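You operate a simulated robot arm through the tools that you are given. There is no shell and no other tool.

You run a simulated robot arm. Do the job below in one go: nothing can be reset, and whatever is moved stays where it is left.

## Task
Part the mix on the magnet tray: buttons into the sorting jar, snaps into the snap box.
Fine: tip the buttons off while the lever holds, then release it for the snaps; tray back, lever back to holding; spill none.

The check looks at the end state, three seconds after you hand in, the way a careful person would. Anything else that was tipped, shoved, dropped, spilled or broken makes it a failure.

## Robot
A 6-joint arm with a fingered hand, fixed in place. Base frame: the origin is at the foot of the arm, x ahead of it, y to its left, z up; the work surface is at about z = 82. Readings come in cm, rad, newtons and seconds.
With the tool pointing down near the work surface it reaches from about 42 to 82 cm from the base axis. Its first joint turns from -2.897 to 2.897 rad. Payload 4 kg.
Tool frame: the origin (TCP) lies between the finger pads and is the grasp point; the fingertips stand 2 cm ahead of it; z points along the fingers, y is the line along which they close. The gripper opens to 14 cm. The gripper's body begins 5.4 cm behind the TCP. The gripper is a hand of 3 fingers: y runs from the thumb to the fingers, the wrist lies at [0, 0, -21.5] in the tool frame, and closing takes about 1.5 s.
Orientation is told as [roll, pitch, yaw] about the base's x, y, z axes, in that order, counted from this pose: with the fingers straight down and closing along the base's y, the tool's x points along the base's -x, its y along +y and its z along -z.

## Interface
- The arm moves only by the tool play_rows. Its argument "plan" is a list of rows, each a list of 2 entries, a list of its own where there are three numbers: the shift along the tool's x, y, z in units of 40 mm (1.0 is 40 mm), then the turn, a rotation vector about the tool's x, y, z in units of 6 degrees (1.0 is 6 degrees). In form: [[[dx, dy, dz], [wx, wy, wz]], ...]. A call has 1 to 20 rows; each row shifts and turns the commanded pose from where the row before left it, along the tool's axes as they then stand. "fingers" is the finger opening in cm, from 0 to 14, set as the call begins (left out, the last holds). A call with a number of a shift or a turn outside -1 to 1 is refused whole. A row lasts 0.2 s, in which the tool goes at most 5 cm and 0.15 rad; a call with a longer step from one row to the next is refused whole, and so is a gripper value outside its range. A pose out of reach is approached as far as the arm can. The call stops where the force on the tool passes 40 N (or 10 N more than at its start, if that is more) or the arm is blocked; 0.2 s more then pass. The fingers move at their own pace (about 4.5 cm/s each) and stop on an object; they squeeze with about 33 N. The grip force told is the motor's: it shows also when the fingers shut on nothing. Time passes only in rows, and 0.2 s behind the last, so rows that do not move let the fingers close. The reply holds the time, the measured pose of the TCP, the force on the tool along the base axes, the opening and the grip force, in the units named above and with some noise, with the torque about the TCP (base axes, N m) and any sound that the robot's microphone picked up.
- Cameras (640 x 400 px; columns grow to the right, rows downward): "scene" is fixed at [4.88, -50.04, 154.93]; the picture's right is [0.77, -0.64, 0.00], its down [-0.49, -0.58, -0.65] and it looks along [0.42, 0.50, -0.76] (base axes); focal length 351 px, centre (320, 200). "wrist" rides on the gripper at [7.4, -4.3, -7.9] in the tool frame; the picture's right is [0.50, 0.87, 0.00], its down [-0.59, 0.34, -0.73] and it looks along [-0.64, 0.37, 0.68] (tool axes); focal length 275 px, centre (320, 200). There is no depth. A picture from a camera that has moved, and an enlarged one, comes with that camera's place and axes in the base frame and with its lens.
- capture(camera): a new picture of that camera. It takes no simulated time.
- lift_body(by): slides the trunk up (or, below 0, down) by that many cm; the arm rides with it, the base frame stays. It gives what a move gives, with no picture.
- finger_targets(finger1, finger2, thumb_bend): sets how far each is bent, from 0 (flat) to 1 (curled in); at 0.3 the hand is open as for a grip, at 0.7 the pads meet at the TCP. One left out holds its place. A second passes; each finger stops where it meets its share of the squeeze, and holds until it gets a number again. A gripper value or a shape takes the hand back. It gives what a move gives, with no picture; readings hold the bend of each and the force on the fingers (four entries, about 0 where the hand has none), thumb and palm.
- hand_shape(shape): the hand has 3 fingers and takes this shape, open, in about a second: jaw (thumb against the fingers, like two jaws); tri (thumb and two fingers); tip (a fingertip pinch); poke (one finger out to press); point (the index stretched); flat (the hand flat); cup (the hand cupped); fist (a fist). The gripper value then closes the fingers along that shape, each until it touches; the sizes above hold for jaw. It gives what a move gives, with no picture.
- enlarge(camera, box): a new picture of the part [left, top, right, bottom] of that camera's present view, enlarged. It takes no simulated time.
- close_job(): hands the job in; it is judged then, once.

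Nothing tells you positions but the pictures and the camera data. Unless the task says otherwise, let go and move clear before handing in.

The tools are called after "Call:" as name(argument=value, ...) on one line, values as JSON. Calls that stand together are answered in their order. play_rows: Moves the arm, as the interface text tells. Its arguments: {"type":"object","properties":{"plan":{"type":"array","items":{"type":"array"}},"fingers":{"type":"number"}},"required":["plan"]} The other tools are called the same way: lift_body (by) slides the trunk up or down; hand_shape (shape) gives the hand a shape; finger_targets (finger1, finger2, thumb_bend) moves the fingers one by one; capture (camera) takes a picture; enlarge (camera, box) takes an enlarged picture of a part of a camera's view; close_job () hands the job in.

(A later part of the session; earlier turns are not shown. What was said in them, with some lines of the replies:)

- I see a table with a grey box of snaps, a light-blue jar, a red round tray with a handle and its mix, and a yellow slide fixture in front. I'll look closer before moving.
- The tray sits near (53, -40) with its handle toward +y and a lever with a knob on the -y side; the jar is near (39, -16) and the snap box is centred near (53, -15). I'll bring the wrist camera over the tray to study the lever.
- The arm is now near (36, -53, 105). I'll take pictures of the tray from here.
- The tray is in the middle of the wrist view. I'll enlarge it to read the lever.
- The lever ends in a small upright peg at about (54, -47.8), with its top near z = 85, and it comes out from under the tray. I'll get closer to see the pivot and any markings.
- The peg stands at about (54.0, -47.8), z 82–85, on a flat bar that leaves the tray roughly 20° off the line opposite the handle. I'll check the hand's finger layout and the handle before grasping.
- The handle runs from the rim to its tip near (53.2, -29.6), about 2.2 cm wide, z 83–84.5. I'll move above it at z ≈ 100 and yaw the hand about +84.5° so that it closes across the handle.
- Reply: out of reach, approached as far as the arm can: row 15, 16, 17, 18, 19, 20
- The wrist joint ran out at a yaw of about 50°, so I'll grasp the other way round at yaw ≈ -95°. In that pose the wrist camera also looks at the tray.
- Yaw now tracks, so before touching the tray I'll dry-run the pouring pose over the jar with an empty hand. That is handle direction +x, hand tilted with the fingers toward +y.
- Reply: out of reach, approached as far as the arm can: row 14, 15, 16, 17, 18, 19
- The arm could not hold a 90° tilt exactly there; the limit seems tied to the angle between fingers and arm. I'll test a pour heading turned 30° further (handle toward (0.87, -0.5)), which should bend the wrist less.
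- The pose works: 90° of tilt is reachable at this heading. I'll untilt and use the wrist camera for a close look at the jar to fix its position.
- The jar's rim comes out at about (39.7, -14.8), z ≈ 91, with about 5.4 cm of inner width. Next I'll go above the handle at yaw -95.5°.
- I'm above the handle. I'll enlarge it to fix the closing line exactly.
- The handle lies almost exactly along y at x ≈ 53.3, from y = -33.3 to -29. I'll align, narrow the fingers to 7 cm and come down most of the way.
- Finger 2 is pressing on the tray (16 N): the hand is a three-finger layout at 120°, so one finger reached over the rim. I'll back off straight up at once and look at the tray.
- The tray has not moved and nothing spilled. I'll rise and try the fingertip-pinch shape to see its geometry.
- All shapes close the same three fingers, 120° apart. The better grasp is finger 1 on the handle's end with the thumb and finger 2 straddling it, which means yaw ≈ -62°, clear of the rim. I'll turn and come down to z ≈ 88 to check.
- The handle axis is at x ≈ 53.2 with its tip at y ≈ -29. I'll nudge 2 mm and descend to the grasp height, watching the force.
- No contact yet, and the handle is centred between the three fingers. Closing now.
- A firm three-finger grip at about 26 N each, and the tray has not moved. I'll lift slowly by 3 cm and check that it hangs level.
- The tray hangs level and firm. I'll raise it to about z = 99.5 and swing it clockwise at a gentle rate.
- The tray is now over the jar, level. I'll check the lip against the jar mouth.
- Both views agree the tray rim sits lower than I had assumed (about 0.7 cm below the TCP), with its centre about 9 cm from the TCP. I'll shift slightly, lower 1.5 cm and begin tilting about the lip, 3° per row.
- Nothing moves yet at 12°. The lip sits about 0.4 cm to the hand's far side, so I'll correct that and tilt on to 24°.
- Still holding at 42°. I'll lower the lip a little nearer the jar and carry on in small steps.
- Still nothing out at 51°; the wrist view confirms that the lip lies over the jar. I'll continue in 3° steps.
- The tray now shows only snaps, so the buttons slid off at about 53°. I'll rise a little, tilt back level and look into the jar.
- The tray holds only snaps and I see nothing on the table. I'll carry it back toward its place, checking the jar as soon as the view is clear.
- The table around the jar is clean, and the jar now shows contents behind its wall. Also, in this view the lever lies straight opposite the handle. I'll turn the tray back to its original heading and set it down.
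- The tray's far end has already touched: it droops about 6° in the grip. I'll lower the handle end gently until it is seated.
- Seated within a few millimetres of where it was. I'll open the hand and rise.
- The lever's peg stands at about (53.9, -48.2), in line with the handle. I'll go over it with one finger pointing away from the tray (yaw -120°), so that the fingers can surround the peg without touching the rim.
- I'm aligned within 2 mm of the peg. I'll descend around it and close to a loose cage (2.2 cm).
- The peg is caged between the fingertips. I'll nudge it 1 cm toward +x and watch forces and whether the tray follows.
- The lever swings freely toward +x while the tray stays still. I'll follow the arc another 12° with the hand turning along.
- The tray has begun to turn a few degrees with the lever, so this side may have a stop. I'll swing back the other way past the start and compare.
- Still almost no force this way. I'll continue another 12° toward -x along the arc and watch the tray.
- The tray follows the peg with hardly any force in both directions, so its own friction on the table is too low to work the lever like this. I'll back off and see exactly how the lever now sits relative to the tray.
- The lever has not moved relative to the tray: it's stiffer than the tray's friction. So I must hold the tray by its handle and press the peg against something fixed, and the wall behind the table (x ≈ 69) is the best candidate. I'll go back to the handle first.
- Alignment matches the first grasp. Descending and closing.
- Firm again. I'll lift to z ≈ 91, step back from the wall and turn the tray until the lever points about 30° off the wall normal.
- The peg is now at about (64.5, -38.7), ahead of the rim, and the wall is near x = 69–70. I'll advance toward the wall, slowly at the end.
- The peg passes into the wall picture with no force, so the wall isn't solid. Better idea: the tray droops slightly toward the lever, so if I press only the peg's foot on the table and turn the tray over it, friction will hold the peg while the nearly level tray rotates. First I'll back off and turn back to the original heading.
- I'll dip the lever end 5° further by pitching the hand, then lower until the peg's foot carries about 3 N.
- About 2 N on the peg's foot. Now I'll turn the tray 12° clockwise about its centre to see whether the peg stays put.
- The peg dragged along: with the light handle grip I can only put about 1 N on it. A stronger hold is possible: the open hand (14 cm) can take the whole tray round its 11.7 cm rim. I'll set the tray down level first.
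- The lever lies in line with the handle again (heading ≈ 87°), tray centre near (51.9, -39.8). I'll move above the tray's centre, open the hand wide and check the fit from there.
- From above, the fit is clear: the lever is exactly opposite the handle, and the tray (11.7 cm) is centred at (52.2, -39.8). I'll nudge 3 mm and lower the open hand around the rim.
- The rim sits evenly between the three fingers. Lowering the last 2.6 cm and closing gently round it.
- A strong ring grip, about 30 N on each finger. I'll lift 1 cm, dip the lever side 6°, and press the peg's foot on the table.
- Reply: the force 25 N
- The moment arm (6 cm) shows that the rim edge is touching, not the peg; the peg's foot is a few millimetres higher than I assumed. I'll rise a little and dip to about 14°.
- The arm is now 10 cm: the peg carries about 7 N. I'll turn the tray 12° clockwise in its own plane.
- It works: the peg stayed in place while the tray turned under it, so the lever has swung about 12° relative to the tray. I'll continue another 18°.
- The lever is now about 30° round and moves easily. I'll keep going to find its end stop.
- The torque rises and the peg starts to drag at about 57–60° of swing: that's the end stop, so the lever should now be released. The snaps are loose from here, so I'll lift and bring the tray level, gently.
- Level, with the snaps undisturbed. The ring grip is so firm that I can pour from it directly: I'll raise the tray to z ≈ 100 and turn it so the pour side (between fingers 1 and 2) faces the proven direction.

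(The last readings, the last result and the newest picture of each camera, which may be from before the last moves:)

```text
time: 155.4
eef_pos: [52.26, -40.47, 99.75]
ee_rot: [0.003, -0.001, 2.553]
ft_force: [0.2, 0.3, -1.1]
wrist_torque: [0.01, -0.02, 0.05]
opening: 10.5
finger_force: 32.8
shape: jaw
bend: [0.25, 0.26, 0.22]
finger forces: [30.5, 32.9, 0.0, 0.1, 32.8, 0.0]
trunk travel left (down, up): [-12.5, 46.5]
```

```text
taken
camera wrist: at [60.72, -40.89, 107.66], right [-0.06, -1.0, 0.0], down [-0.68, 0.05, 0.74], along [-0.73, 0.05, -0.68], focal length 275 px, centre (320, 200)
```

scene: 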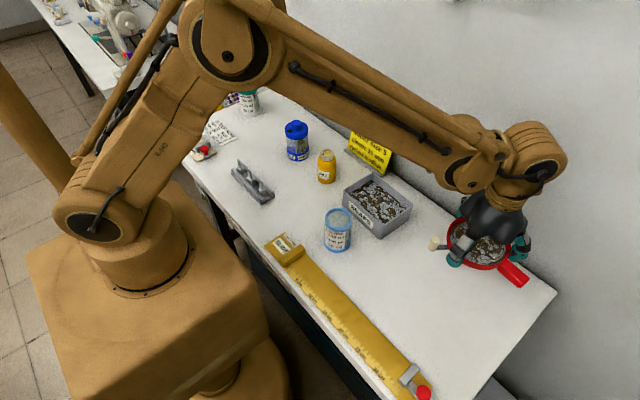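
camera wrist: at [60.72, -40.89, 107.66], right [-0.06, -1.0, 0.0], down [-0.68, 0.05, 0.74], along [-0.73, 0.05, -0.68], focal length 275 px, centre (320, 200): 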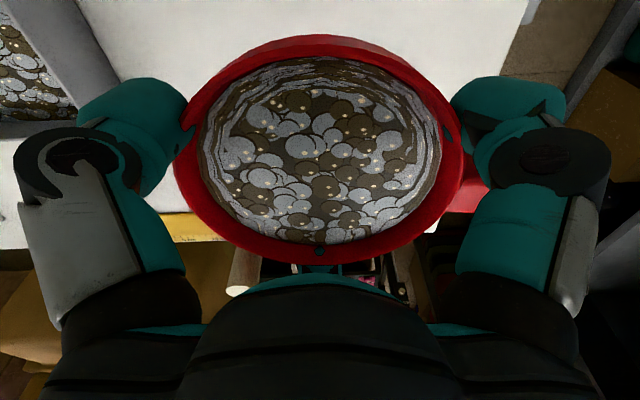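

I'll tilt to about 34° here, well below the slide angle, and confirm the arm follows exactly.

Call:
play_rows(plan=[[[0, 0, 0], [0.4, 0, 0]], [[0, 0, 0], [0.7, 0, 0]], [[0, 0, 0], [0.8, 0, 0]], [[0, 0, 0], [0.8, 0, 0]], [[0, 0, 0], [0.8, 0, 0]], [[0, 0, 0], [0.8, 0, 0]], [[0, 0, 0], [0.7, 0, 0]], [[0, 0, 0], [0.5, 0, 0]], [[0, 0, 0], [0, 0, 0]]])

Call:
capture(camera="scene")

Call:
capture(camera="wrist")

```text
time: 157.4
eef_pos: [52.17, -40.41, 99.77]
ee_rot: [-0.575, 0.0, 2.554]
ft_force: [-0.3, -0.2, -1.9]
wrist_torque: [0.0, 0.0, -0.01]
opening: 10.49
finger_force: 33.3
shape: jaw
bend: [0.25, 0.26, 0.22]
finger forces: [30.5, 32.7, 0.1, 0.0, 32.8, 0.0]
trunk travel left (down, up): [-12.5, 46.5]
```

```text
taken
```

scene: 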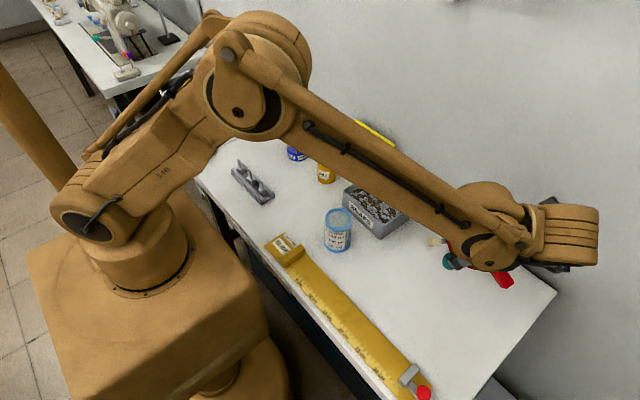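

```text
taken
camera wrist: at [57.93, -45.04, 108.77], right [0.01, -0.88, -0.47], down [-0.87, -0.24, 0.43], along [-0.5, 0.4, -0.77], focal length 275 px, centre (320, 200)
```

wrist: 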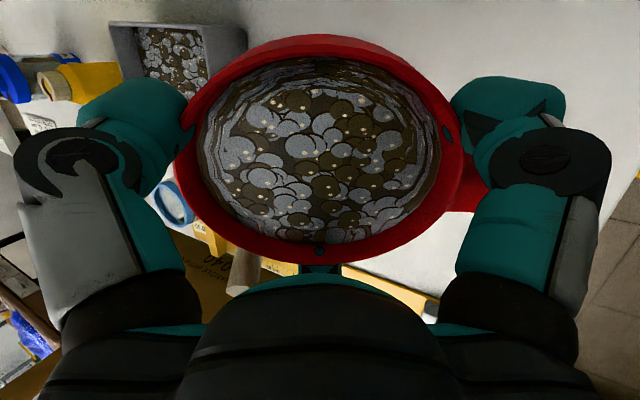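

The arm follows. Now I'll carry the tilted tray smoothly to the snap box.

Call:
play_rows(plan=[[[-0.1005, -0.168, 0.109], [0, 0, 0]], [[-0.201, -0.337, 0.219], [0, 0, 0]], [[-0.3015, -0.505, 0.328], [0, 0, 0]], [[-0.3015, -0.505, 0.328], [0, 0, 0]], [[-0.3015, -0.505, 0.328], [0, 0, 0]], [[-0.3015, -0.505, 0.328], [0, 0, 0]], [[-0.3015, -0.505, 0.328], [0, 0, 0]], [[-0.3015, -0.505, 0.328], [0, 0, 0]], [[-0.3015, -0.505, 0.328], [0, 0, 0]], [[-0.3015, -0.505, 0.328], [0, 0, 0]], [[-0.3015, -0.505, 0.328], [0, 0, 0]], [[-0.201, -0.337, 0.219], [0, 0, 0]], [[-0.134, -0.2245, 0.146], [0, 0, 0]], [[0, 0, 0], [0, 0, 0]]])

Call:
capture(camera="scene")

Call:
capture(camera="wrist")

```text
time: 160.4
eef_pos: [55.87, -10.77, 99.77]
ee_rot: [-0.572, -0.001, 2.555]
ft_force: [-0.4, -0.3, -2.0]
wrist_torque: [-0.01, 0.01, -0.01]
opening: 10.51
finger_force: 33.3
shape: jaw
bend: [0.25, 0.26, 0.22]
finger forces: [30.3, 32.0, 0.0, 0.0, 32.9, 0.0]
trunk travel left (down, up): [-12.5, 46.5]
```

```text
taken
```

scene: 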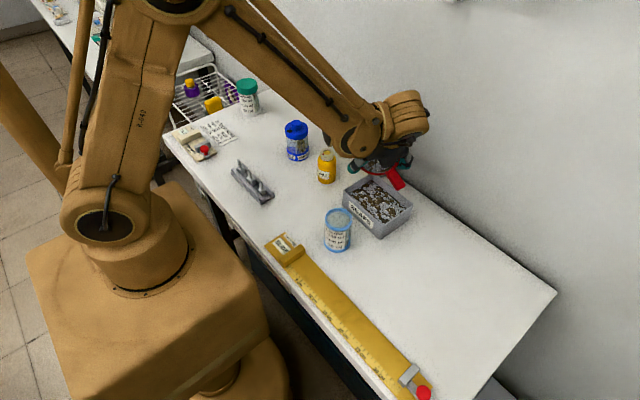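

```text
taken
camera wrist: at [61.57, -15.2, 108.73], right [0.01, -0.88, -0.47], down [-0.87, -0.24, 0.43], along [-0.5, 0.4, -0.77], focal length 275 px, centre (320, 200)
```

wrist: 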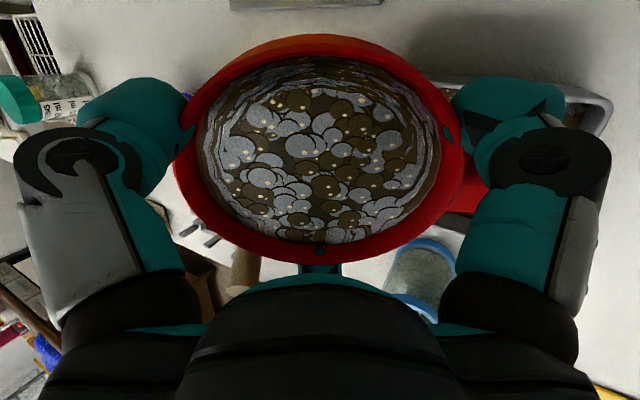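

Call:
enlarge(camera="scene", box=[320, 120, 440, 250])

Call:
enlarge(camera="wrist", box=[380, 60, 640, 340])

```text
3.08 times, centred on (380, 185) of scene
camera zoom: at [4.88, -50.04, 154.93], right [0.77, -0.64, 0.0], down [-0.49, -0.58, -0.65], along [0.42, 0.5, -0.76], focal length 1081 px, centre (135, 246)
```

zoom: 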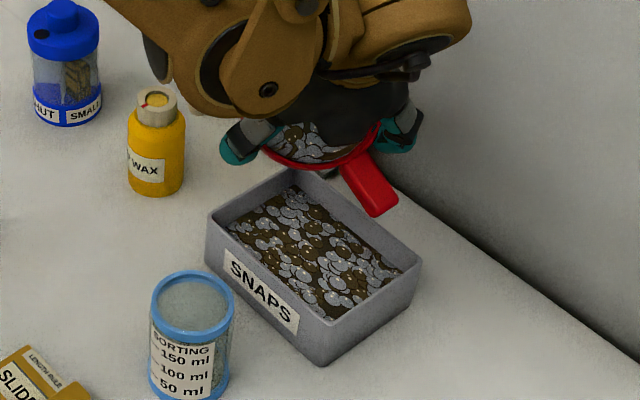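

```text
1.43 times, centred on (510, 200) of wrist
camera zoom: at [61.57, -15.2, 108.73], right [0.01, -0.88, -0.47], down [-0.87, -0.24, 0.43], along [-0.5, 0.4, -0.77], focal length 393 px, centre (49, 200)
```

zoom: 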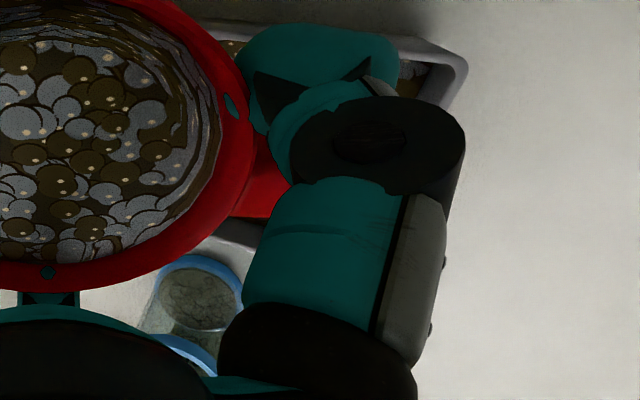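

The lip is plumb over the middle of the box. I'll tilt on about the lip in 3° rows.

Call:
play_rows(plan=[[[0, 0.00985, -0.0763], [0.5, 0, 0]], [[0, 0.00985, -0.0763], [0.5, 0, 0]], [[0, 0.00985, -0.0763], [0.5, 0, 0]], [[0, 0.00985, -0.0763], [0.5, 0, 0]], [[0, 0, 0], [0, 0, 0]]])

Call:
enlarge(camera="scene", box=[320, 120, 440, 250])

```text
time: 161.6
eef_pos: [55.25, -11.51, 100.58]
ee_rot: [-0.784, -0.001, 2.555]
ft_force: [0.1, 0.2, -1.6]
wrist_torque: [0.0, 0.03, 0.0]
opening: 10.47
finger_force: 32.7
shape: jaw
bend: [0.25, 0.26, 0.22]
finger forces: [30.3, 32.0, 0.0, 0.0, 32.8, 0.0]
trunk travel left (down, up): [-12.5, 46.5]
```

```text
3.08 times, centred on (380, 185) of scene
camera zoom: at [4.88, -50.04, 154.93], right [0.77, -0.64, 0.0], down [-0.49, -0.58, -0.65], along [0.42, 0.5, -0.76], focal length 1081 px, centre (135, 246)
```

zoom: 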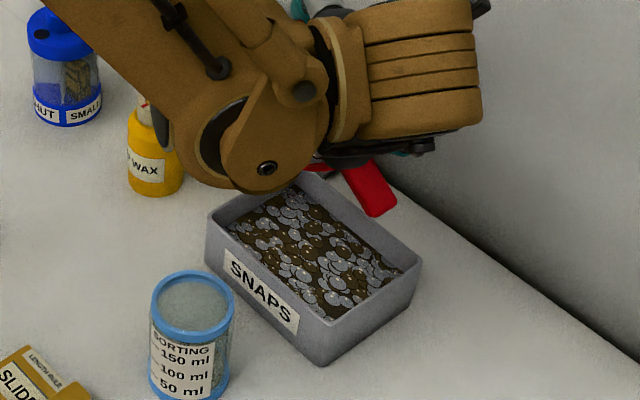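

Call:
play_rows(plan=[[[0, 0.00985, -0.0763], [0.5, 0, 0]], [[0, 0.00985, -0.0763], [0.5, 0, 0]], [[0, 0, 0], [0, 0, 0]], [[0, 0, 0], [0, 0, 0]], [[0, 0.00985, -0.0763], [0.5, 0, 0]], [[0, 0, 0], [0, 0, 0]], [[0, 0, 0], [0, 0, 0]]])

Call:
capture(camera="wrist")

Call:
enlarge(camera="scene", box=[320, 120, 440, 250])

```text
time: 163.2
eef_pos: [54.84, -12.11, 101.08]
ee_rot: [-0.938, 0.001, 2.554]
ft_force: [-0.4, -0.5, -1.9]
wrist_torque: [-0.04, -0.01, -0.02]
opening: 10.49
finger_force: 33.4
shape: jaw
bend: [0.25, 0.26, 0.22]
finger forces: [30.3, 31.7, 0.0, 0.1, 32.9, 0.1]
trunk travel left (down, up): [-12.5, 46.5]
```

```text
taken
camera wrist: at [58.86, -19.25, 109.26], right [0.13, -0.7, -0.7], down [-0.93, -0.34, 0.16], along [-0.35, 0.63, -0.7], focal length 275 px, centre (320, 200)
```

wrist: 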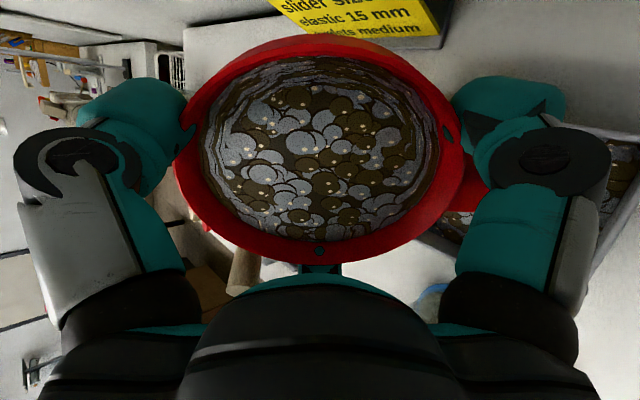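

```text
3.08 times, centred on (380, 185) of scene
camera zoom: at [4.88, -50.04, 154.93], right [0.77, -0.64, 0.0], down [-0.49, -0.58, -0.65], along [0.42, 0.5, -0.76], focal length 1081 px, centre (135, 246)
```

zoom: 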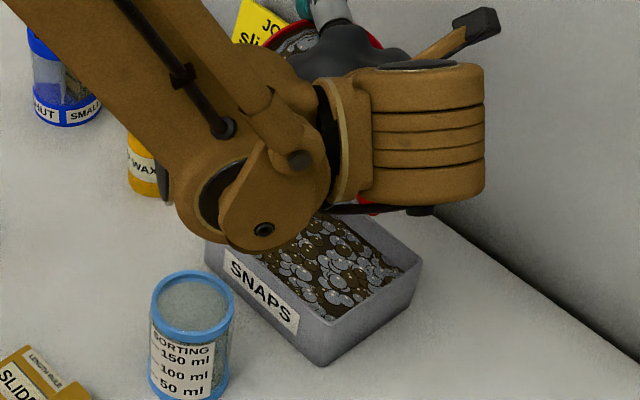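

Call:
play_rows(plan=[[[0, 0.00985, -0.0763], [0.5, 0, 0]], [[0, 0, 0], [0, 0, 0]], [[0, 0, 0], [0, 0, 0]], [[0, 0.00985, -0.0763], [0.5, 0, 0]], [[0, 0, 0], [0, 0, 0]], [[0, 0, 0], [0, 0, 0]]])

Call:
capture(camera="wrist")

Call:
play_rows(plan=[[[0, 0.00985, -0.0763], [0.5, 0, 0]], [[0, 0, 0], [0, 0, 0]], [[0, 0, 0], [0, 0, 0]], [[0, 0.00985, -0.0763], [0.5, 0, 0]], [[0, 0, 0], [0, 0, 0]], [[0, 0, 0], [0, 0, 0]]])

Call:
capture(camera="wrist")

```text
time: 164.6
eef_pos: [54.57, -12.67, 101.38]
ee_rot: [-1.044, -0.001, 2.555]
ft_force: [0.5, -0.6, -0.9]
wrist_torque: [0.0, -0.03, -0.01]
opening: 10.51
finger_force: 32.4
shape: jaw
bend: [0.25, 0.26, 0.22]
finger forces: [30.2, 31.8, 0.1, 0.1, 32.9, 0.1]
trunk travel left (down, up): [-12.5, 46.5]
```

```text
taken
camera wrist: at [58.1, -20.49, 109.09], right [0.18, -0.64, -0.75], down [-0.94, -0.35, 0.08], along [-0.31, 0.69, -0.66], focal length 275 px, centre (320, 200)
```

wrist: 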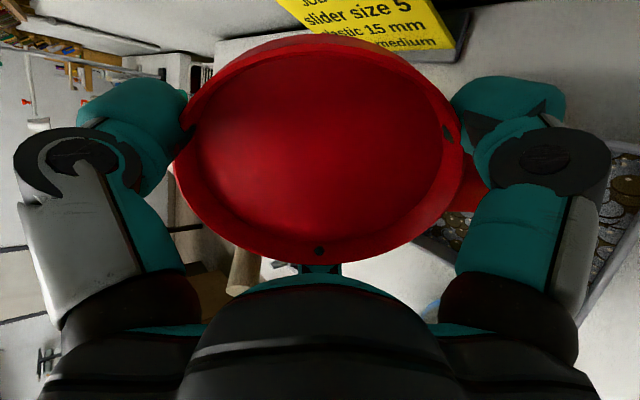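

```text
time: 166.0
eef_pos: [54.33, -13.2, 101.58]
ee_rot: [-1.15, 0.0, 2.556]
ft_force: [0.3, 0.4, -1.2]
wrist_torque: [-0.02, 0.02, 0.03]
opening: 10.47
finger_force: 33.1
shape: jaw
bend: [0.25, 0.26, 0.22]
finger forces: [30.3, 31.8, 0.1, 0.0, 32.8, 0.1]
trunk travel left (down, up): [-12.5, 46.5]
```

```text
taken
camera wrist: at [57.39, -21.63, 108.74], right [0.22, -0.57, -0.79], down [-0.94, -0.35, -0.01], along [-0.27, 0.74, -0.61], focal length 275 px, centre (320, 200)
```

wrist: 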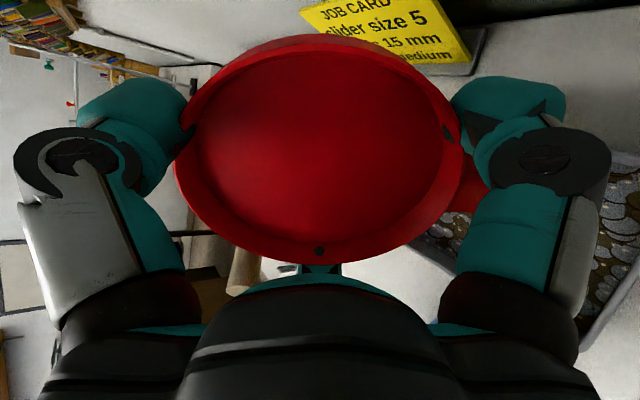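

The tray is empty: the snaps have dropped into the box. I'll untilt halfway and carry the tray back the way it came.

Call:
play_rows(plan=[[[0, -0.0077, 0.1537], [-1, 0, 0]], [[0, -0.0077, 0.1537], [-1, 0, 0]], [[0, -0.0077, 0.1537], [-1, 0, 0]], [[0, -0.0077, 0.1537], [-1, 0, 0]], [[0, -0.0077, 0.1537], [-1, 0, 0]], [[0, -0.004, 0.077], [-0.5, 0, 0]], [[0, 0, 0], [0, 0, 0]]])

Call:
play_rows(plan=[[[0.1005, 0.168, -0.109], [0, 0, 0]], [[0.201, 0.337, -0.219], [0, 0, 0]], [[0.3015, 0.505, -0.328], [0, 0, 0]], [[0.3015, 0.505, -0.328], [0, 0, 0]], [[0.3015, 0.505, -0.328], [0, 0, 0]], [[0.3015, 0.505, -0.328], [0, 0, 0]], [[0.3015, 0.505, -0.328], [0, 0, 0]], [[0.3015, 0.505, -0.328], [0, 0, 0]], [[0.3015, 0.505, -0.328], [0, 0, 0]], [[0.3015, 0.505, -0.328], [0, 0, 0]], [[0.3015, 0.505, -0.328], [0, 0, 0]], [[0.201, 0.337, -0.219], [0, 0, 0]], [[0.134, 0.2245, -0.146], [0, 0, 0]], [[0, 0, 0], [0, 0, 0]]])

Call:
capture(camera="scene")

Call:
enlarge(camera="scene", box=[310, 140, 440, 260])

```text
time: 167.6
eef_pos: [55.86, -10.76, 99.7]
ee_rot: [-0.573, 0.0, 2.556]
ft_force: [0.3, 1.0, -2.4]
wrist_torque: [0.01, -0.01, -0.03]
opening: 10.49
finger_force: 33.4
shape: jaw
bend: [0.25, 0.26, 0.22]
finger forces: [30.1, 31.4, 0.0, 0.0, 33.0, 0.0]
trunk travel left (down, up): [-12.5, 46.5]
```

```text
time: 170.6
eef_pos: [52.22, -40.49, 99.63]
ee_rot: [-0.571, 0.0, 2.554]
ft_force: [0.2, 0.4, -2.0]
wrist_torque: [-0.04, -0.03, -0.01]
opening: 10.51
finger_force: 32.7
shape: jaw
bend: [0.25, 0.26, 0.22]
finger forces: [30.1, 30.6, 0.1, 0.1, 33.0, 0.1]
trunk travel left (down, up): [-12.5, 46.5]
```

```text
taken
```

scene: 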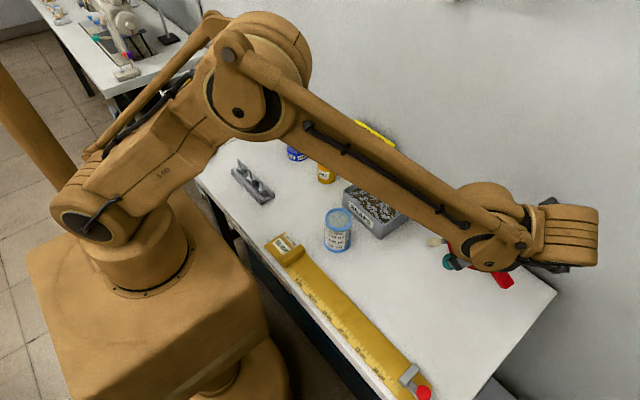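

```text
3.33 times, centred on (375, 200) of scene
camera zoom: at [4.88, -50.04, 154.93], right [0.77, -0.64, 0.0], down [-0.49, -0.58, -0.65], along [0.42, 0.5, -0.76], focal length 1171 px, centre (137, 200)
```

zoom: 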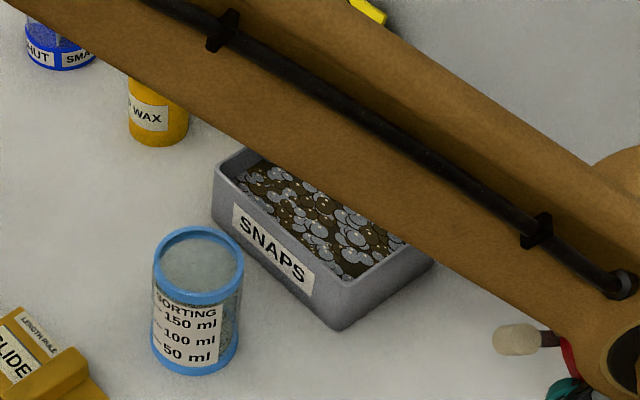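

Everything looks clean around the box. I'll level the empty tray and turn it so that the lever can be swung back the same way, ending at the tray's original heading.

Call:
play_rows(plan=[[[0, 0, 0], [-0.95, 0, 0]], [[0, 0, 0], [-0.95, 0, 0]], [[0, 0, 0], [-0.95, 0, 0]], [[0, 0, 0], [-0.95, 0, 0]], [[0, 0, 0], [-0.95, 0, 0]], [[0, 0, 0], [-0.72, 0, 0]], [[0, 0, 0], [0, 0, 0]]])

Call:
play_rows(plan=[[[0, 0, 0], [0, 0, -1]], [[0, 0, 0], [0, 0, -1]], [[0, 0, 0], [0, 0, -1]], [[0, 0, 0], [0, 0, -1]], [[0, 0, 0], [0, 0, -1]], [[0, 0, 0], [0, 0, -1]], [[0, 0, 0], [0, 0, -1]], [[0, 0, 0], [0, 0, -1]], [[0, 0, 0], [0, 0, -1]], [[0, 0, 0], [0, 0, -1]], [[0, 0, 0], [0, 0, -1]], [[0, 0, 0], [0, 0, -1]], [[0, 0, 0], [0, 0, -1]], [[0, 0, 0], [0, 0, -1]], [[0, 0, 0], [0, 0, -1]], [[0, 0, 0], [0, 0, -1]], [[0, 0, 0], [0, 0, -1]], [[0, 0, 0], [0, 0, -1]], [[0, 0, 0], [0, 0, -1]], [[0, 0, 0], [0, 0, -1]]])

Call:
capture(camera="wrist")

Call:
enlarge(camera="scene", box=[310, 140, 520, 300])

```text
time: 172.2
eef_pos: [52.17, -40.43, 99.78]
ee_rot: [0.0, 0.0, 2.557]
ft_force: [0.4, 0.0, -2.5]
wrist_torque: [0.03, 0.02, -0.02]
opening: 10.52
finger_force: 33.6
shape: jaw
bend: [0.25, 0.26, 0.22]
finger forces: [30.0, 30.3, 0.0, 0.0, 33.2, 0.1]
trunk travel left (down, up): [-12.5, 46.5]
```

```text
time: 176.4
eef_pos: [52.01, -40.45, 99.9]
ee_rot: [0.001, -0.002, -1.633]
ft_force: [-0.1, -0.9, -1.5]
wrist_torque: [0.0, 0.02, 0.0]
opening: 10.49
finger_force: 33.1
shape: jaw
bend: [0.25, 0.26, 0.22]
finger forces: [29.9, 30.2, 0.1, 0.0, 33.4, 0.1]
trunk travel left (down, up): [-12.5, 46.5]
```

```text
taken
camera wrist: at [48.26, -32.76, 107.79], right [0.9, 0.45, 0.0], down [0.3, -0.61, 0.73], along [0.33, -0.66, -0.68], focal length 275 px, centre (320, 200)
```

wrist: 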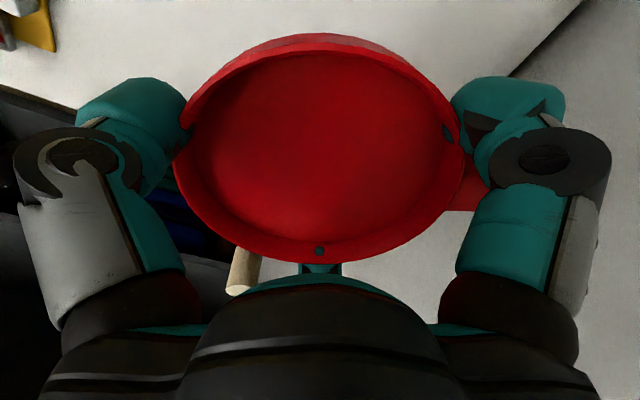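

```text
2.50 times, centred on (415, 220) of scene
camera zoom: at [4.88, -50.04, 154.93], right [0.77, -0.64, 0.0], down [-0.49, -0.58, -0.65], along [0.42, 0.5, -0.76], focal length 878 px, centre (82, 150)
```

zoom: 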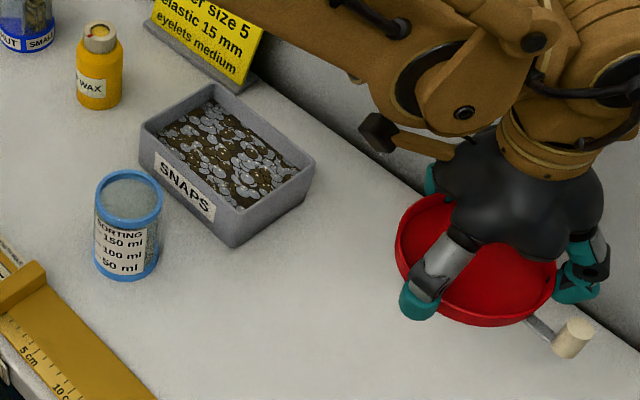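

The lever is still at its released stop. I'll come down, dip 14° toward the peg again and press its foot on the table.

Call:
play_rows(plan=[[[0.13, 0.14, 0.5], [0, 0, 0]], [[0.125, 0.145, 0.9], [0, 0, 0]], [[0, 0, 0.9], [0, 0, 0]], [[0, 0, 0.6], [0, 0, 0]], [[0, 0, 0.2], [-0.02, 0.58, 0]], [[0, 0, 0], [-0.02, 0.58, 0]], [[0, 0, 0], [-0.02, 0.58, 0]], [[0, 0, 0], [-0.02, 0.58, 0]], [[0, 0, 0], [0, 0, 0]]])

Call:
play_rows(plan=[[[0, 0, 0.08], [0, 0, 0]], [[0, 0, 0.05], [0, 0, 0]], [[0, 0, 0], [0, 0, 0]]])

```text
time: 178.4
eef_pos: [53.31, -39.56, 87.43]
ee_rot: [0.009, 0.244, -1.634]
ft_force: [0.3, 0.2, -2.1]
wrist_torque: [0.0, -0.01, 0.0]
opening: 10.49
finger_force: 33.1
shape: jaw
bend: [0.25, 0.26, 0.22]
finger forces: [29.8, 30.3, 0.0, 0.0, 33.2, 0.1]
trunk travel left (down, up): [-12.5, 46.5]
```

```text
time: 179.2
eef_pos: [53.34, -39.62, 86.72]
ee_rot: [0.009, 0.244, -1.633]
ft_force: [-1.0, 0.0, -0.7]
wrist_torque: [-0.02, 0.01, -0.01]
opening: 10.52
finger_force: 32.5
shape: jaw
bend: [0.25, 0.26, 0.22]
finger forces: [29.9, 30.2, 0.1, 0.0, 33.2, 0.0]
trunk travel left (down, up): [-12.5, 46.5]
```

Call:
play_rows(plan=[[[0, 0, 0.06], [0, 0, 0]], [[0, 0, 0.05], [0, 0, 0]], [[0, 0, 0], [0, 0, 0]]])

Call:
play_rows(plan=[[[0, 0, 0.04], [0, 0, 0]], [[0, 0, 0], [0, 0, 0]]])

Call:
enlarge(camera="scene", box=[420, 220, 530, 320])

```text
time: 180.0
eef_pos: [53.51, -39.39, 86.45]
ee_rot: [0.01, 0.244, -1.634]
ft_force: [0.1, 0.7, -1.2]
wrist_torque: [0.0, 0.04, 0.0]
opening: 10.49
finger_force: 33.1
shape: jaw
bend: [0.25, 0.26, 0.22]
finger forces: [29.9, 30.1, 0.1, 0.0, 33.2, 0.1]
trunk travel left (down, up): [-12.5, 46.5]
```

```text
time: 180.6
eef_pos: [53.43, -39.42, 86.35]
ee_rot: [0.01, 0.242, -1.634]
ft_force: [0.1, 0.3, -1.2]
wrist_torque: [0.05, 0.0, -0.03]
opening: 10.48
finger_force: 33.0
shape: jaw
bend: [0.25, 0.26, 0.22]
finger forces: [29.9, 30.2, 0.0, 0.0, 33.3, 0.1]
trunk travel left (down, up): [-12.5, 46.5]
```

```text
4.00 times, centred on (475, 270) of scene
camera zoom: at [4.88, -50.04, 154.93], right [0.77, -0.64, 0.0], down [-0.49, -0.58, -0.65], along [0.42, 0.5, -0.76], focal length 1405 px, centre (-300, -80)
```

zoom: 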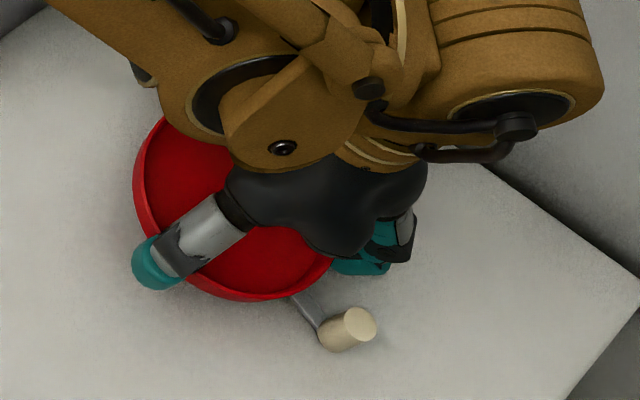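

Call:
play_rows(plan=[[[0, 0, 0.04], [0, 0, 0]], [[0, 0, 0.02], [0, 0, 0]], [[0, 0, 0], [0, 0, 0]]])

Call:
play_rows(plan=[[[0, 0, 0.03], [0, 0, 0]], [[0, 0, 0], [0, 0, 0]]])

```text
time: 181.4
eef_pos: [53.32, -39.27, 86.12]
ee_rot: [0.008, 0.243, -1.633]
ft_force: [0.7, -1.3, 1.4]
wrist_torque: [-0.32, 0.06, 0.0]
opening: 10.47
finger_force: 32.7
shape: jaw
bend: [0.25, 0.26, 0.22]
finger forces: [30.1, 29.9, 0.0, 0.0, 33.1, 0.0]
trunk travel left (down, up): [-12.5, 46.5]
```

```text
time: 182.0
eef_pos: [53.25, -39.07, 86.05]
ee_rot: [0.008, 0.241, -1.634]
ft_force: [0.2, -0.3, 5.5]
wrist_torque: [-0.52, -0.01, 0.07]
opening: 10.48
finger_force: 33.0
shape: jaw
bend: [0.25, 0.26, 0.22]
finger forces: [30.8, 31.0, 0.0, 0.1, 33.3, 0.1]
trunk travel left (down, up): [-12.5, 46.5]
```

The peg's foot carries about 6 N. Now I'll turn the tray counter-clockwise under it, 30° first.

Call:
play_rows(plan=[[[0, 0, 0], [0, 0, -0.5]], [[0, 0, 0], [0, 0, -0.5]], [[0, 0, 0], [0, 0, -0.5]], [[0, 0, 0], [0, 0, -0.5]], [[0, 0, 0], [0, 0, -0.5]], [[0, 0, 0], [0, 0, -0.5]], [[0, 0, 0], [0, 0, -0.5]], [[0, 0, 0], [0, 0, -0.5]], [[0, 0, 0], [0, 0, -0.5]], [[0, 0, 0], [0, 0, -0.5]], [[0, 0, 0], [0, 0, 0]]])

Call:
enlarge(camera="scene", box=[420, 220, 530, 320])

Call:
capture(camera="wrist")

```text
time: 184.4
eef_pos: [53.27, -39.22, 85.98]
ee_rot: [0.131, 0.204, -1.097]
ft_force: [-0.4, -0.5, 6.4]
wrist_torque: [-0.69, 0.09, 0.03]
opening: 10.47
finger_force: 32.8
shape: jaw
bend: [0.25, 0.26, 0.22]
finger forces: [31.3, 31.3, 0.1, 0.0, 33.2, 0.0]
trunk travel left (down, up): [-12.5, 46.5]
```

```text
4.00 times, centred on (475, 270) of scene
camera zoom: at [4.88, -50.04, 154.93], right [0.77, -0.64, 0.0], down [-0.49, -0.58, -0.65], along [0.42, 0.5, -0.76], focal length 1405 px, centre (-300, -80)
```

zoom: 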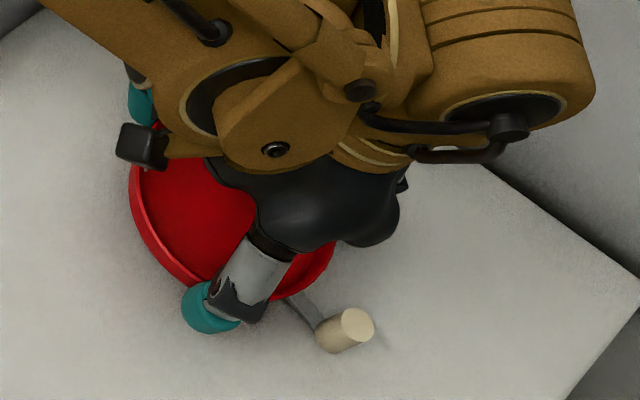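

```text
taken
camera wrist: at [46.0, -36.32, 94.67], right [0.55, 0.81, 0.21], down [0.55, -0.54, 0.64], along [0.63, -0.23, -0.74], focal length 275 px, centre (320, 200)
```

wrist: 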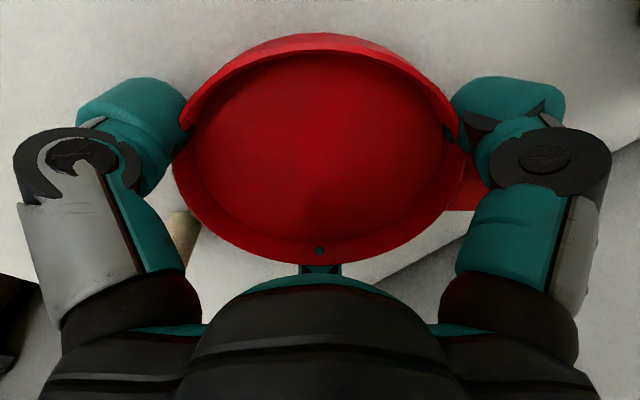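

Halfway back. Another 24°, then small steps until the stop is felt.

Call:
play_rows(plan=[[[0, 0, 0], [0, 0, -0.5]], [[0, 0, 0], [0, 0, -0.5]], [[0, 0, 0], [0, 0, -0.5]], [[0, 0, 0], [0, 0, -0.5]], [[0, 0, 0], [0, 0, -0.5]], [[0, 0, 0], [0, 0, -0.5]], [[0, 0, 0], [0, 0, -0.5]], [[0, 0, 0], [0, 0, -0.5]], [[0, 0, 0], [0, 0, 0]]])

Call:
play_rows(plan=[[[0, 0, 0], [0, 0, -0.4]], [[0, 0, 0], [0, 0, -0.3]], [[0, 0, 0], [0, 0, 0]]])

Call:
enlarge(camera="scene", box=[420, 220, 530, 320])

Call:
capture(camera="wrist")

```text
time: 186.4
eef_pos: [53.36, -39.08, 86.04]
ee_rot: [0.202, 0.132, -0.678]
ft_force: [0.3, 1.2, 10.8]
wrist_torque: [-1.05, 0.11, -0.01]
opening: 10.45
finger_force: 33.1
shape: jaw
bend: [0.25, 0.26, 0.22]
finger forces: [32.1, 31.5, 0.1, 0.0, 32.6, 0.0]
trunk travel left (down, up): [-12.5, 46.5]
```

```text
time: 187.2
eef_pos: [53.38, -39.22, 85.97]
ee_rot: [0.212, 0.119, -0.606]
ft_force: [-1.0, 0.1, 10.4]
wrist_torque: [-0.99, 0.11, 0.02]
opening: 10.48
finger_force: 32.9
shape: jaw
bend: [0.25, 0.26, 0.22]
finger forces: [31.6, 31.7, 0.0, 0.0, 33.2, 0.1]
trunk travel left (down, up): [-12.5, 46.5]
```

```text
4.00 times, centred on (475, 270) of scene
camera zoom: at [4.88, -50.04, 154.93], right [0.77, -0.64, 0.0], down [-0.49, -0.58, -0.65], along [0.42, 0.5, -0.76], focal length 1405 px, centre (-300, -80)
```

zoom: 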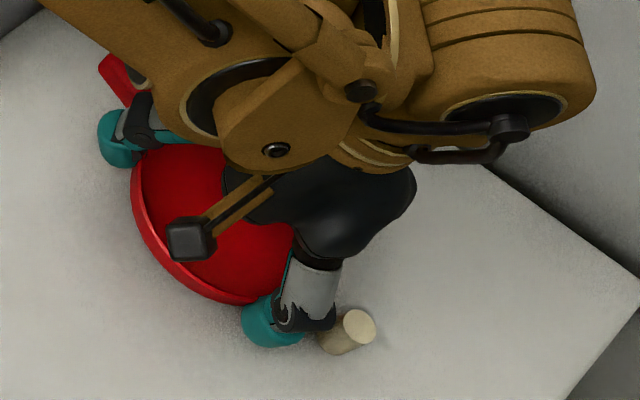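

```text
taken
camera wrist: at [44.61, -40.16, 93.7], right [0.09, 0.97, 0.24], down [0.66, -0.24, 0.71], along [0.75, 0.09, -0.66], focal length 275 px, centre (320, 200)
```

wrist: 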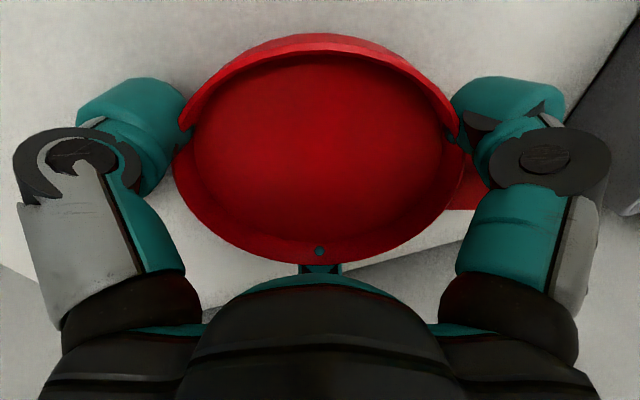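

Call:
play_rows(plan=[[[0, 0, 0], [0, 0, -0.25]], [[0, 0, 0], [0, 0, -0.25]], [[0, 0, 0], [0, 0, 0]]])

Call:
play_rows(plan=[[[0, 0, 0], [0, 0, -0.25]], [[0, 0, 0], [0, 0, -0.25]], [[0, 0, 0], [0, 0, 0]]])

Call:
enlarge(camera="scene", box=[420, 220, 530, 320])

```text
time: 188.0
eef_pos: [53.31, -39.21, 85.93]
ee_rot: [0.219, 0.109, -0.557]
ft_force: [-3.8, 0.3, 10.8]
wrist_torque: [-1.06, 0.23, -0.26]
opening: 10.49
finger_force: 32.5
shape: jaw
bend: [0.25, 0.26, 0.22]
finger forces: [31.9, 30.9, 0.0, 0.0, 33.4, 0.1]
trunk travel left (down, up): [-12.5, 46.5]
```

```text
time: 188.8
eef_pos: [53.24, -39.24, 86.05]
ee_rot: [0.224, 0.096, -0.502]
ft_force: [-2.5, 0.1, 8.4]
wrist_torque: [-0.87, 0.19, -0.28]
opening: 10.46
finger_force: 33.5
shape: jaw
bend: [0.25, 0.26, 0.22]
finger forces: [31.8, 30.8, 0.0, 0.0, 33.5, 0.0]
trunk travel left (down, up): [-12.5, 46.5]
```

```text
4.00 times, centred on (475, 270) of scene
camera zoom: at [4.88, -50.04, 154.93], right [0.77, -0.64, 0.0], down [-0.49, -0.58, -0.65], along [0.42, 0.5, -0.76], focal length 1405 px, centre (-300, -80)
```

zoom: 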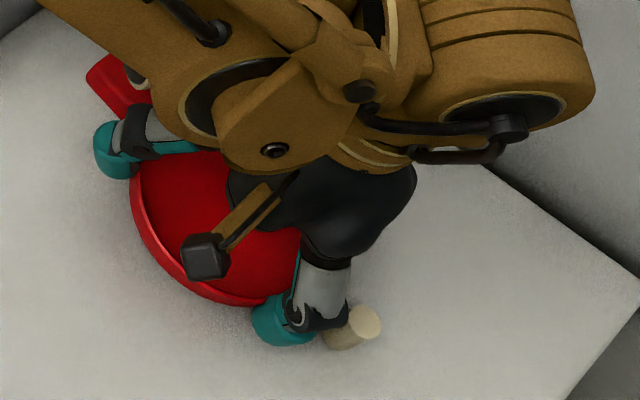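

The stop is felt (0.27 N·m) with the lever back in line with the handle, so it's holding again. I'll lift, level the tray at its original heading and set it down in its place.

Call:
play_rows(plan=[[[0, 0, -0.15], [0, 0, 0]], [[0, 0, -0.2], [0, 0, 0]], [[0, 0, 0], [0.531, -0.234, 0]], [[0, 0, 0], [0.531, -0.234, 0]], [[0, 0, 0], [0.531, -0.234, 0]], [[0, 0, 0], [0.531, -0.234, 0]], [[0, 0, 0], [0, 0, 0]]])

Call:
capture(camera="wrist")

Call:
enlarge(camera="scene", box=[400, 200, 530, 320])

```text
time: 190.4
eef_pos: [53.21, -39.58, 87.25]
ee_rot: [-0.001, 0.001, -0.515]
ft_force: [0.1, -1.4, -1.5]
wrist_torque: [0.0, 0.02, -0.02]
opening: 10.5
finger_force: 33.2
shape: jaw
bend: [0.25, 0.26, 0.22]
finger forces: [30.1, 31.7, 0.0, 0.0, 33.4, 0.0]
trunk travel left (down, up): [-12.5, 46.5]
```

```text
taken
camera wrist: at [44.75, -39.51, 95.27], right [-0.01, 1.0, 0.0], down [0.68, 0.01, 0.73], along [0.73, 0.01, -0.68], focal length 275 px, centre (320, 200)
```

wrist: 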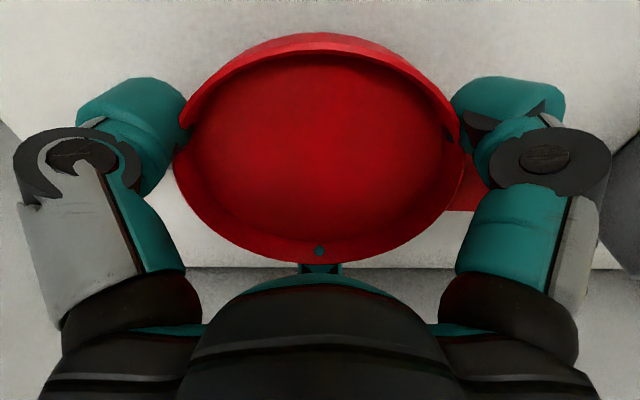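

```text
3.33 times, centred on (465, 260) of scene
camera zoom: at [4.88, -50.04, 154.93], right [0.77, -0.64, 0.0], down [-0.49, -0.58, -0.65], along [0.42, 0.5, -0.76], focal length 1171 px, centre (-163, 0)
```

zoom: 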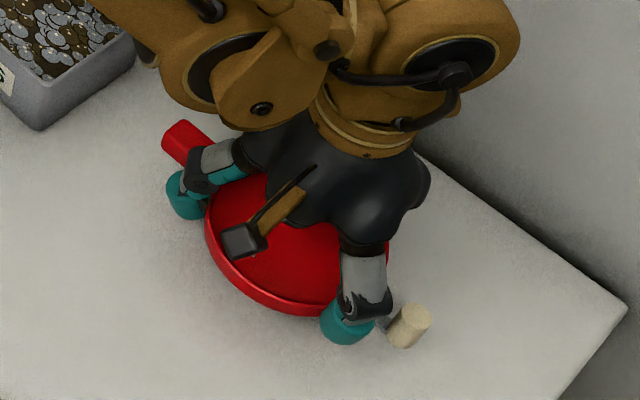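

Call:
play_rows(plan=[[[0, 0.03, 0.3], [0, 0, 0]], [[0, 0, 0.2], [0, 0, 0]], [[0, 0, 0.08], [0, 0, 0]], [[0, 0, 0.04], [0, 0, 0]], [[0, 0, 0], [0, 0, 0]]])

```text
time: 191.6
eef_pos: [53.39, -39.42, 84.84]
ee_rot: [-0.001, -0.001, -0.513]
ft_force: [0.5, -0.2, -1.6]
wrist_torque: [0.01, -0.01, 0.01]
opening: 10.49
finger_force: 33.1
shape: jaw
bend: [0.25, 0.26, 0.22]
finger forces: [30.1, 31.7, 0.0, 0.1, 33.5, 0.0]
trunk travel left (down, up): [-12.5, 46.5]
```

Call:
play_rows(plan=[[[0, 0, 0.04], [0, 0, 0]], [[0, 0, 0.02], [0, 0, 0]], [[0, 0, 0], [0, 0, 0]]])

```text
time: 192.4
eef_pos: [53.58, -39.44, 84.52]
ee_rot: [0.0, -0.001, -0.514]
ft_force: [-0.2, -0.8, -0.3]
wrist_torque: [0.01, 0.04, 0.03]
opening: 10.52
finger_force: 32.8
shape: jaw
bend: [0.25, 0.26, 0.22]
finger forces: [29.8, 31.6, 0.0, 0.0, 33.6, 0.0]
trunk travel left (down, up): [-12.5, 46.5]
```

The tray is just seated. Opening the hand and rising straight up.

Call:
play_rows(plan=[[[0, 0, 0], [0, 0, 0]], [[0, 0, 0], [0, 0, 0]], [[0, 0, 0], [0, 0, 0]], [[0, 0, 0], [0, 0, 0]], [[0, 0, -0.2], [0, 0, 0]], [[0, 0, -0.5], [0, 0, 0]], [[0, 0, -0.9], [0, 0, 0]], [[0, 0, -0.9], [0, 0, 0]], [[0, 0, -0.9], [0, 0, 0]], [[0, 0, -0.5], [0, 0, 0]]], fingers=14)

Call:
capture(camera="wrist")

Call:
enlarge(camera="wrist", box=[180, 0, 470, 160])

Call:
enlarge(camera="scene", box=[380, 180, 510, 310])

```text
time: 194.6
eef_pos: [53.26, -39.48, 100.18]
ee_rot: [-0.001, 0.001, -0.512]
ft_force: [-0.3, 0.2, -0.9]
wrist_torque: [0.04, -0.01, 0.02]
opening: 13.97
finger_force: 0.0
shape: jaw
bend: [0.3, 0.3, 0.3]
finger forces: [0.1, 0.0, 0.0, 0.0, 0.0, 0.0]
trunk travel left (down, up): [-12.5, 46.5]
```

```text
taken
camera wrist: at [44.81, -39.42, 108.03], right [-0.01, 1.0, 0.0], down [0.68, 0.01, 0.73], along [0.73, 0.01, -0.68], focal length 275 px, centre (320, 200)
```

wrist: 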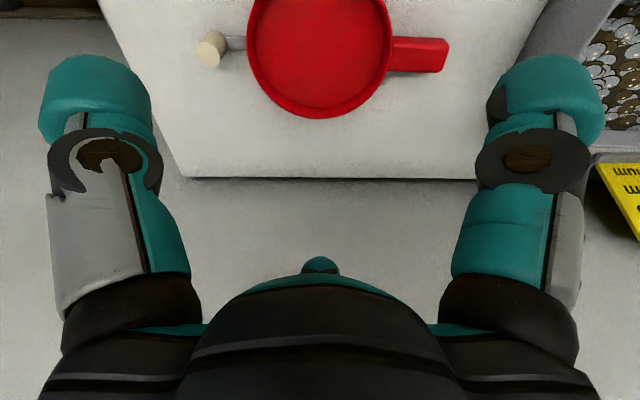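

```text
2.21 times, centred on (325, 80) of wrist
camera zoom: at [44.81, -39.42, 108.03], right [-0.01, 1.0, 0.0], down [0.68, 0.01, 0.73], along [0.73, 0.01, -0.68], focal length 608 px, centre (309, 465)
```

zoom: 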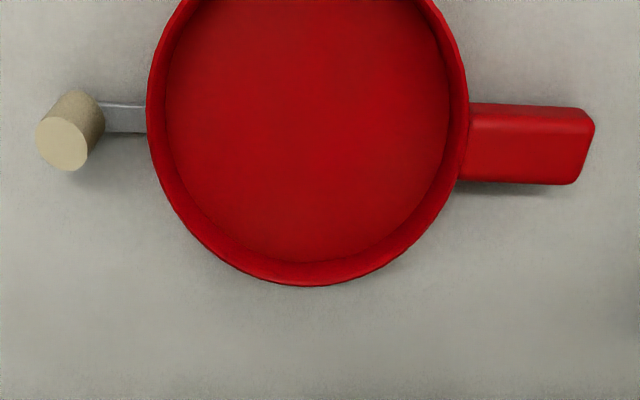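

```text
3.08 times, centred on (445, 245) of scene
camera zoom: at [4.88, -50.04, 154.93], right [0.77, -0.64, 0.0], down [-0.49, -0.58, -0.65], along [0.42, 0.5, -0.76], focal length 1081 px, centre (-65, 62)
```

zoom: 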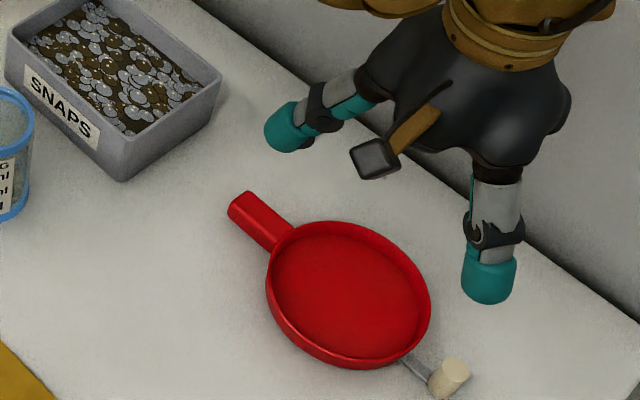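

The tray is back within a few millimetres and empty, with its lever in line with the handle as at the start. I'll move the arm clear and inspect the whole scene.

Call:
play_rows(plan=[[[0, 0, -0.9], [0, 0, 0]], [[0, 0, -0.9], [0, 0, 0]], [[0, 0, -0.9], [0, 0, 0]], [[0, 0, -0.9], [0, 0, 0]], [[0.4, 0.8, -0.4], [0, 0, 0]], [[0.4, 0.8, -0.4], [0, 0, 0]], [[0.4, 0.8, -0.4], [0, 0, 0]], [[0.4, 0.8, 0], [0, 0, 0]], [[0, 0, 0], [0, 0, 0]]])

Call:
capture(camera="scene")

Call:
capture(camera="wrist")

Call:
enlarge(camera="scene", box=[300, 160, 430, 270])

Call:
enlarge(camera="scene", box=[390, 210, 560, 340])

```text
time: 196.6
eef_pos: [54.31, -25.14, 119.55]
ee_rot: [-0.001, 0.001, -0.514]
ft_force: [1.1, -0.1, 0.4]
wrist_torque: [0.04, -0.01, 0.0]
opening: 14.01
finger_force: 0.0
shape: jaw
bend: [0.3, 0.3, 0.3]
finger forces: [0.0, 0.1, 0.0, 0.1, 0.1, 0.1]
trunk travel left (down, up): [-12.5, 46.5]
```

```text
taken
```

scene: 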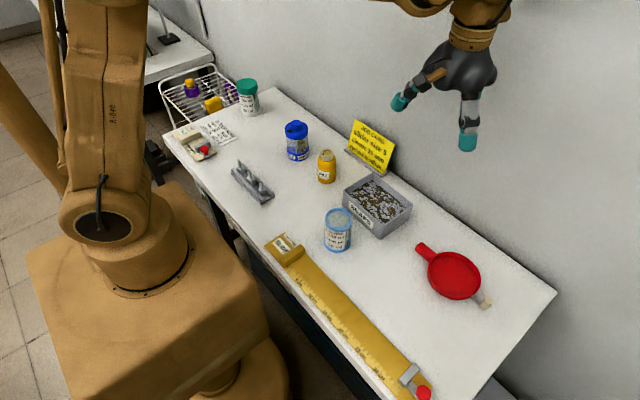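

```text
taken
camera wrist: at [45.67, -25.04, 127.42], right [-0.01, 1.0, 0.0], down [0.68, 0.01, 0.73], along [0.73, 0.01, -0.68], focal length 275 px, centre (320, 200)
```

wrist: 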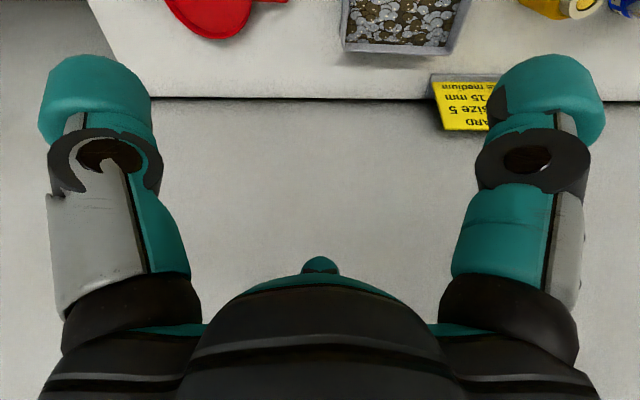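

```text
3.64 times, centred on (365, 215) of scene
camera zoom: at [4.88, -50.04, 154.93], right [0.77, -0.64, 0.0], down [-0.49, -0.58, -0.65], along [0.42, 0.5, -0.76], focal length 1277 px, centre (156, 146)
```

zoom: 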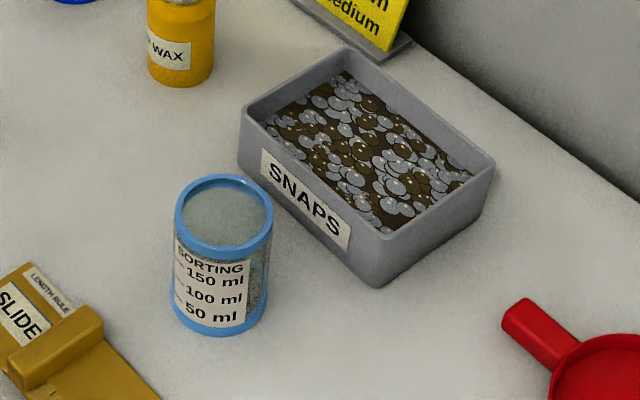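

```text
3.08 times, centred on (475, 275) of scene
camera zoom: at [4.88, -50.04, 154.93], right [0.77, -0.64, 0.0], down [-0.49, -0.58, -0.65], along [0.42, 0.5, -0.76], focal length 1081 px, centre (-157, -31)
```

zoom: 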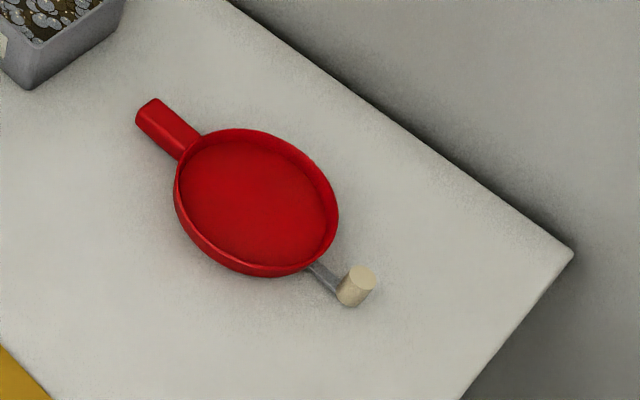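

Buttons are in the sorting jar and snaps in the snap box. The empty tray is back at its spot with its lever in line with the handle, nothing is spilled on the table, and the arm is clear. I'm handing in.

Call:
close_job()

```text
The job is handed in.
```

I sorted the mix and handed the job in. The buttons are in the sorting jar and the snaps are in the snap box. The final pictures show nothing spilled on the table.

- **Buttons:** I tipped them off by the handle with the lever still holding. They slid into the jar at about 53° of tilt, and the tray showed only snaps afterwards.
- **Lever:** It was too stiff to push while the tray sat loose, so I gripped the tray by its rim and turned it over the peg. The lever swung about 60° to its stop, which released the snaps.
- **Snaps:** They all dropped into the snap box, and the tray showed empty.
- **End state:** The tray is back within about half a centimetre of where it started. The lever is against its other stop and in line with the handle, as it was at the start.

Early on, one finger pressed on the tray rim with about 16 N while I was finding the grip. The tray did not move and nothing spilled. While working the lever I also slid and turned the tray a little, then set it back at the end.
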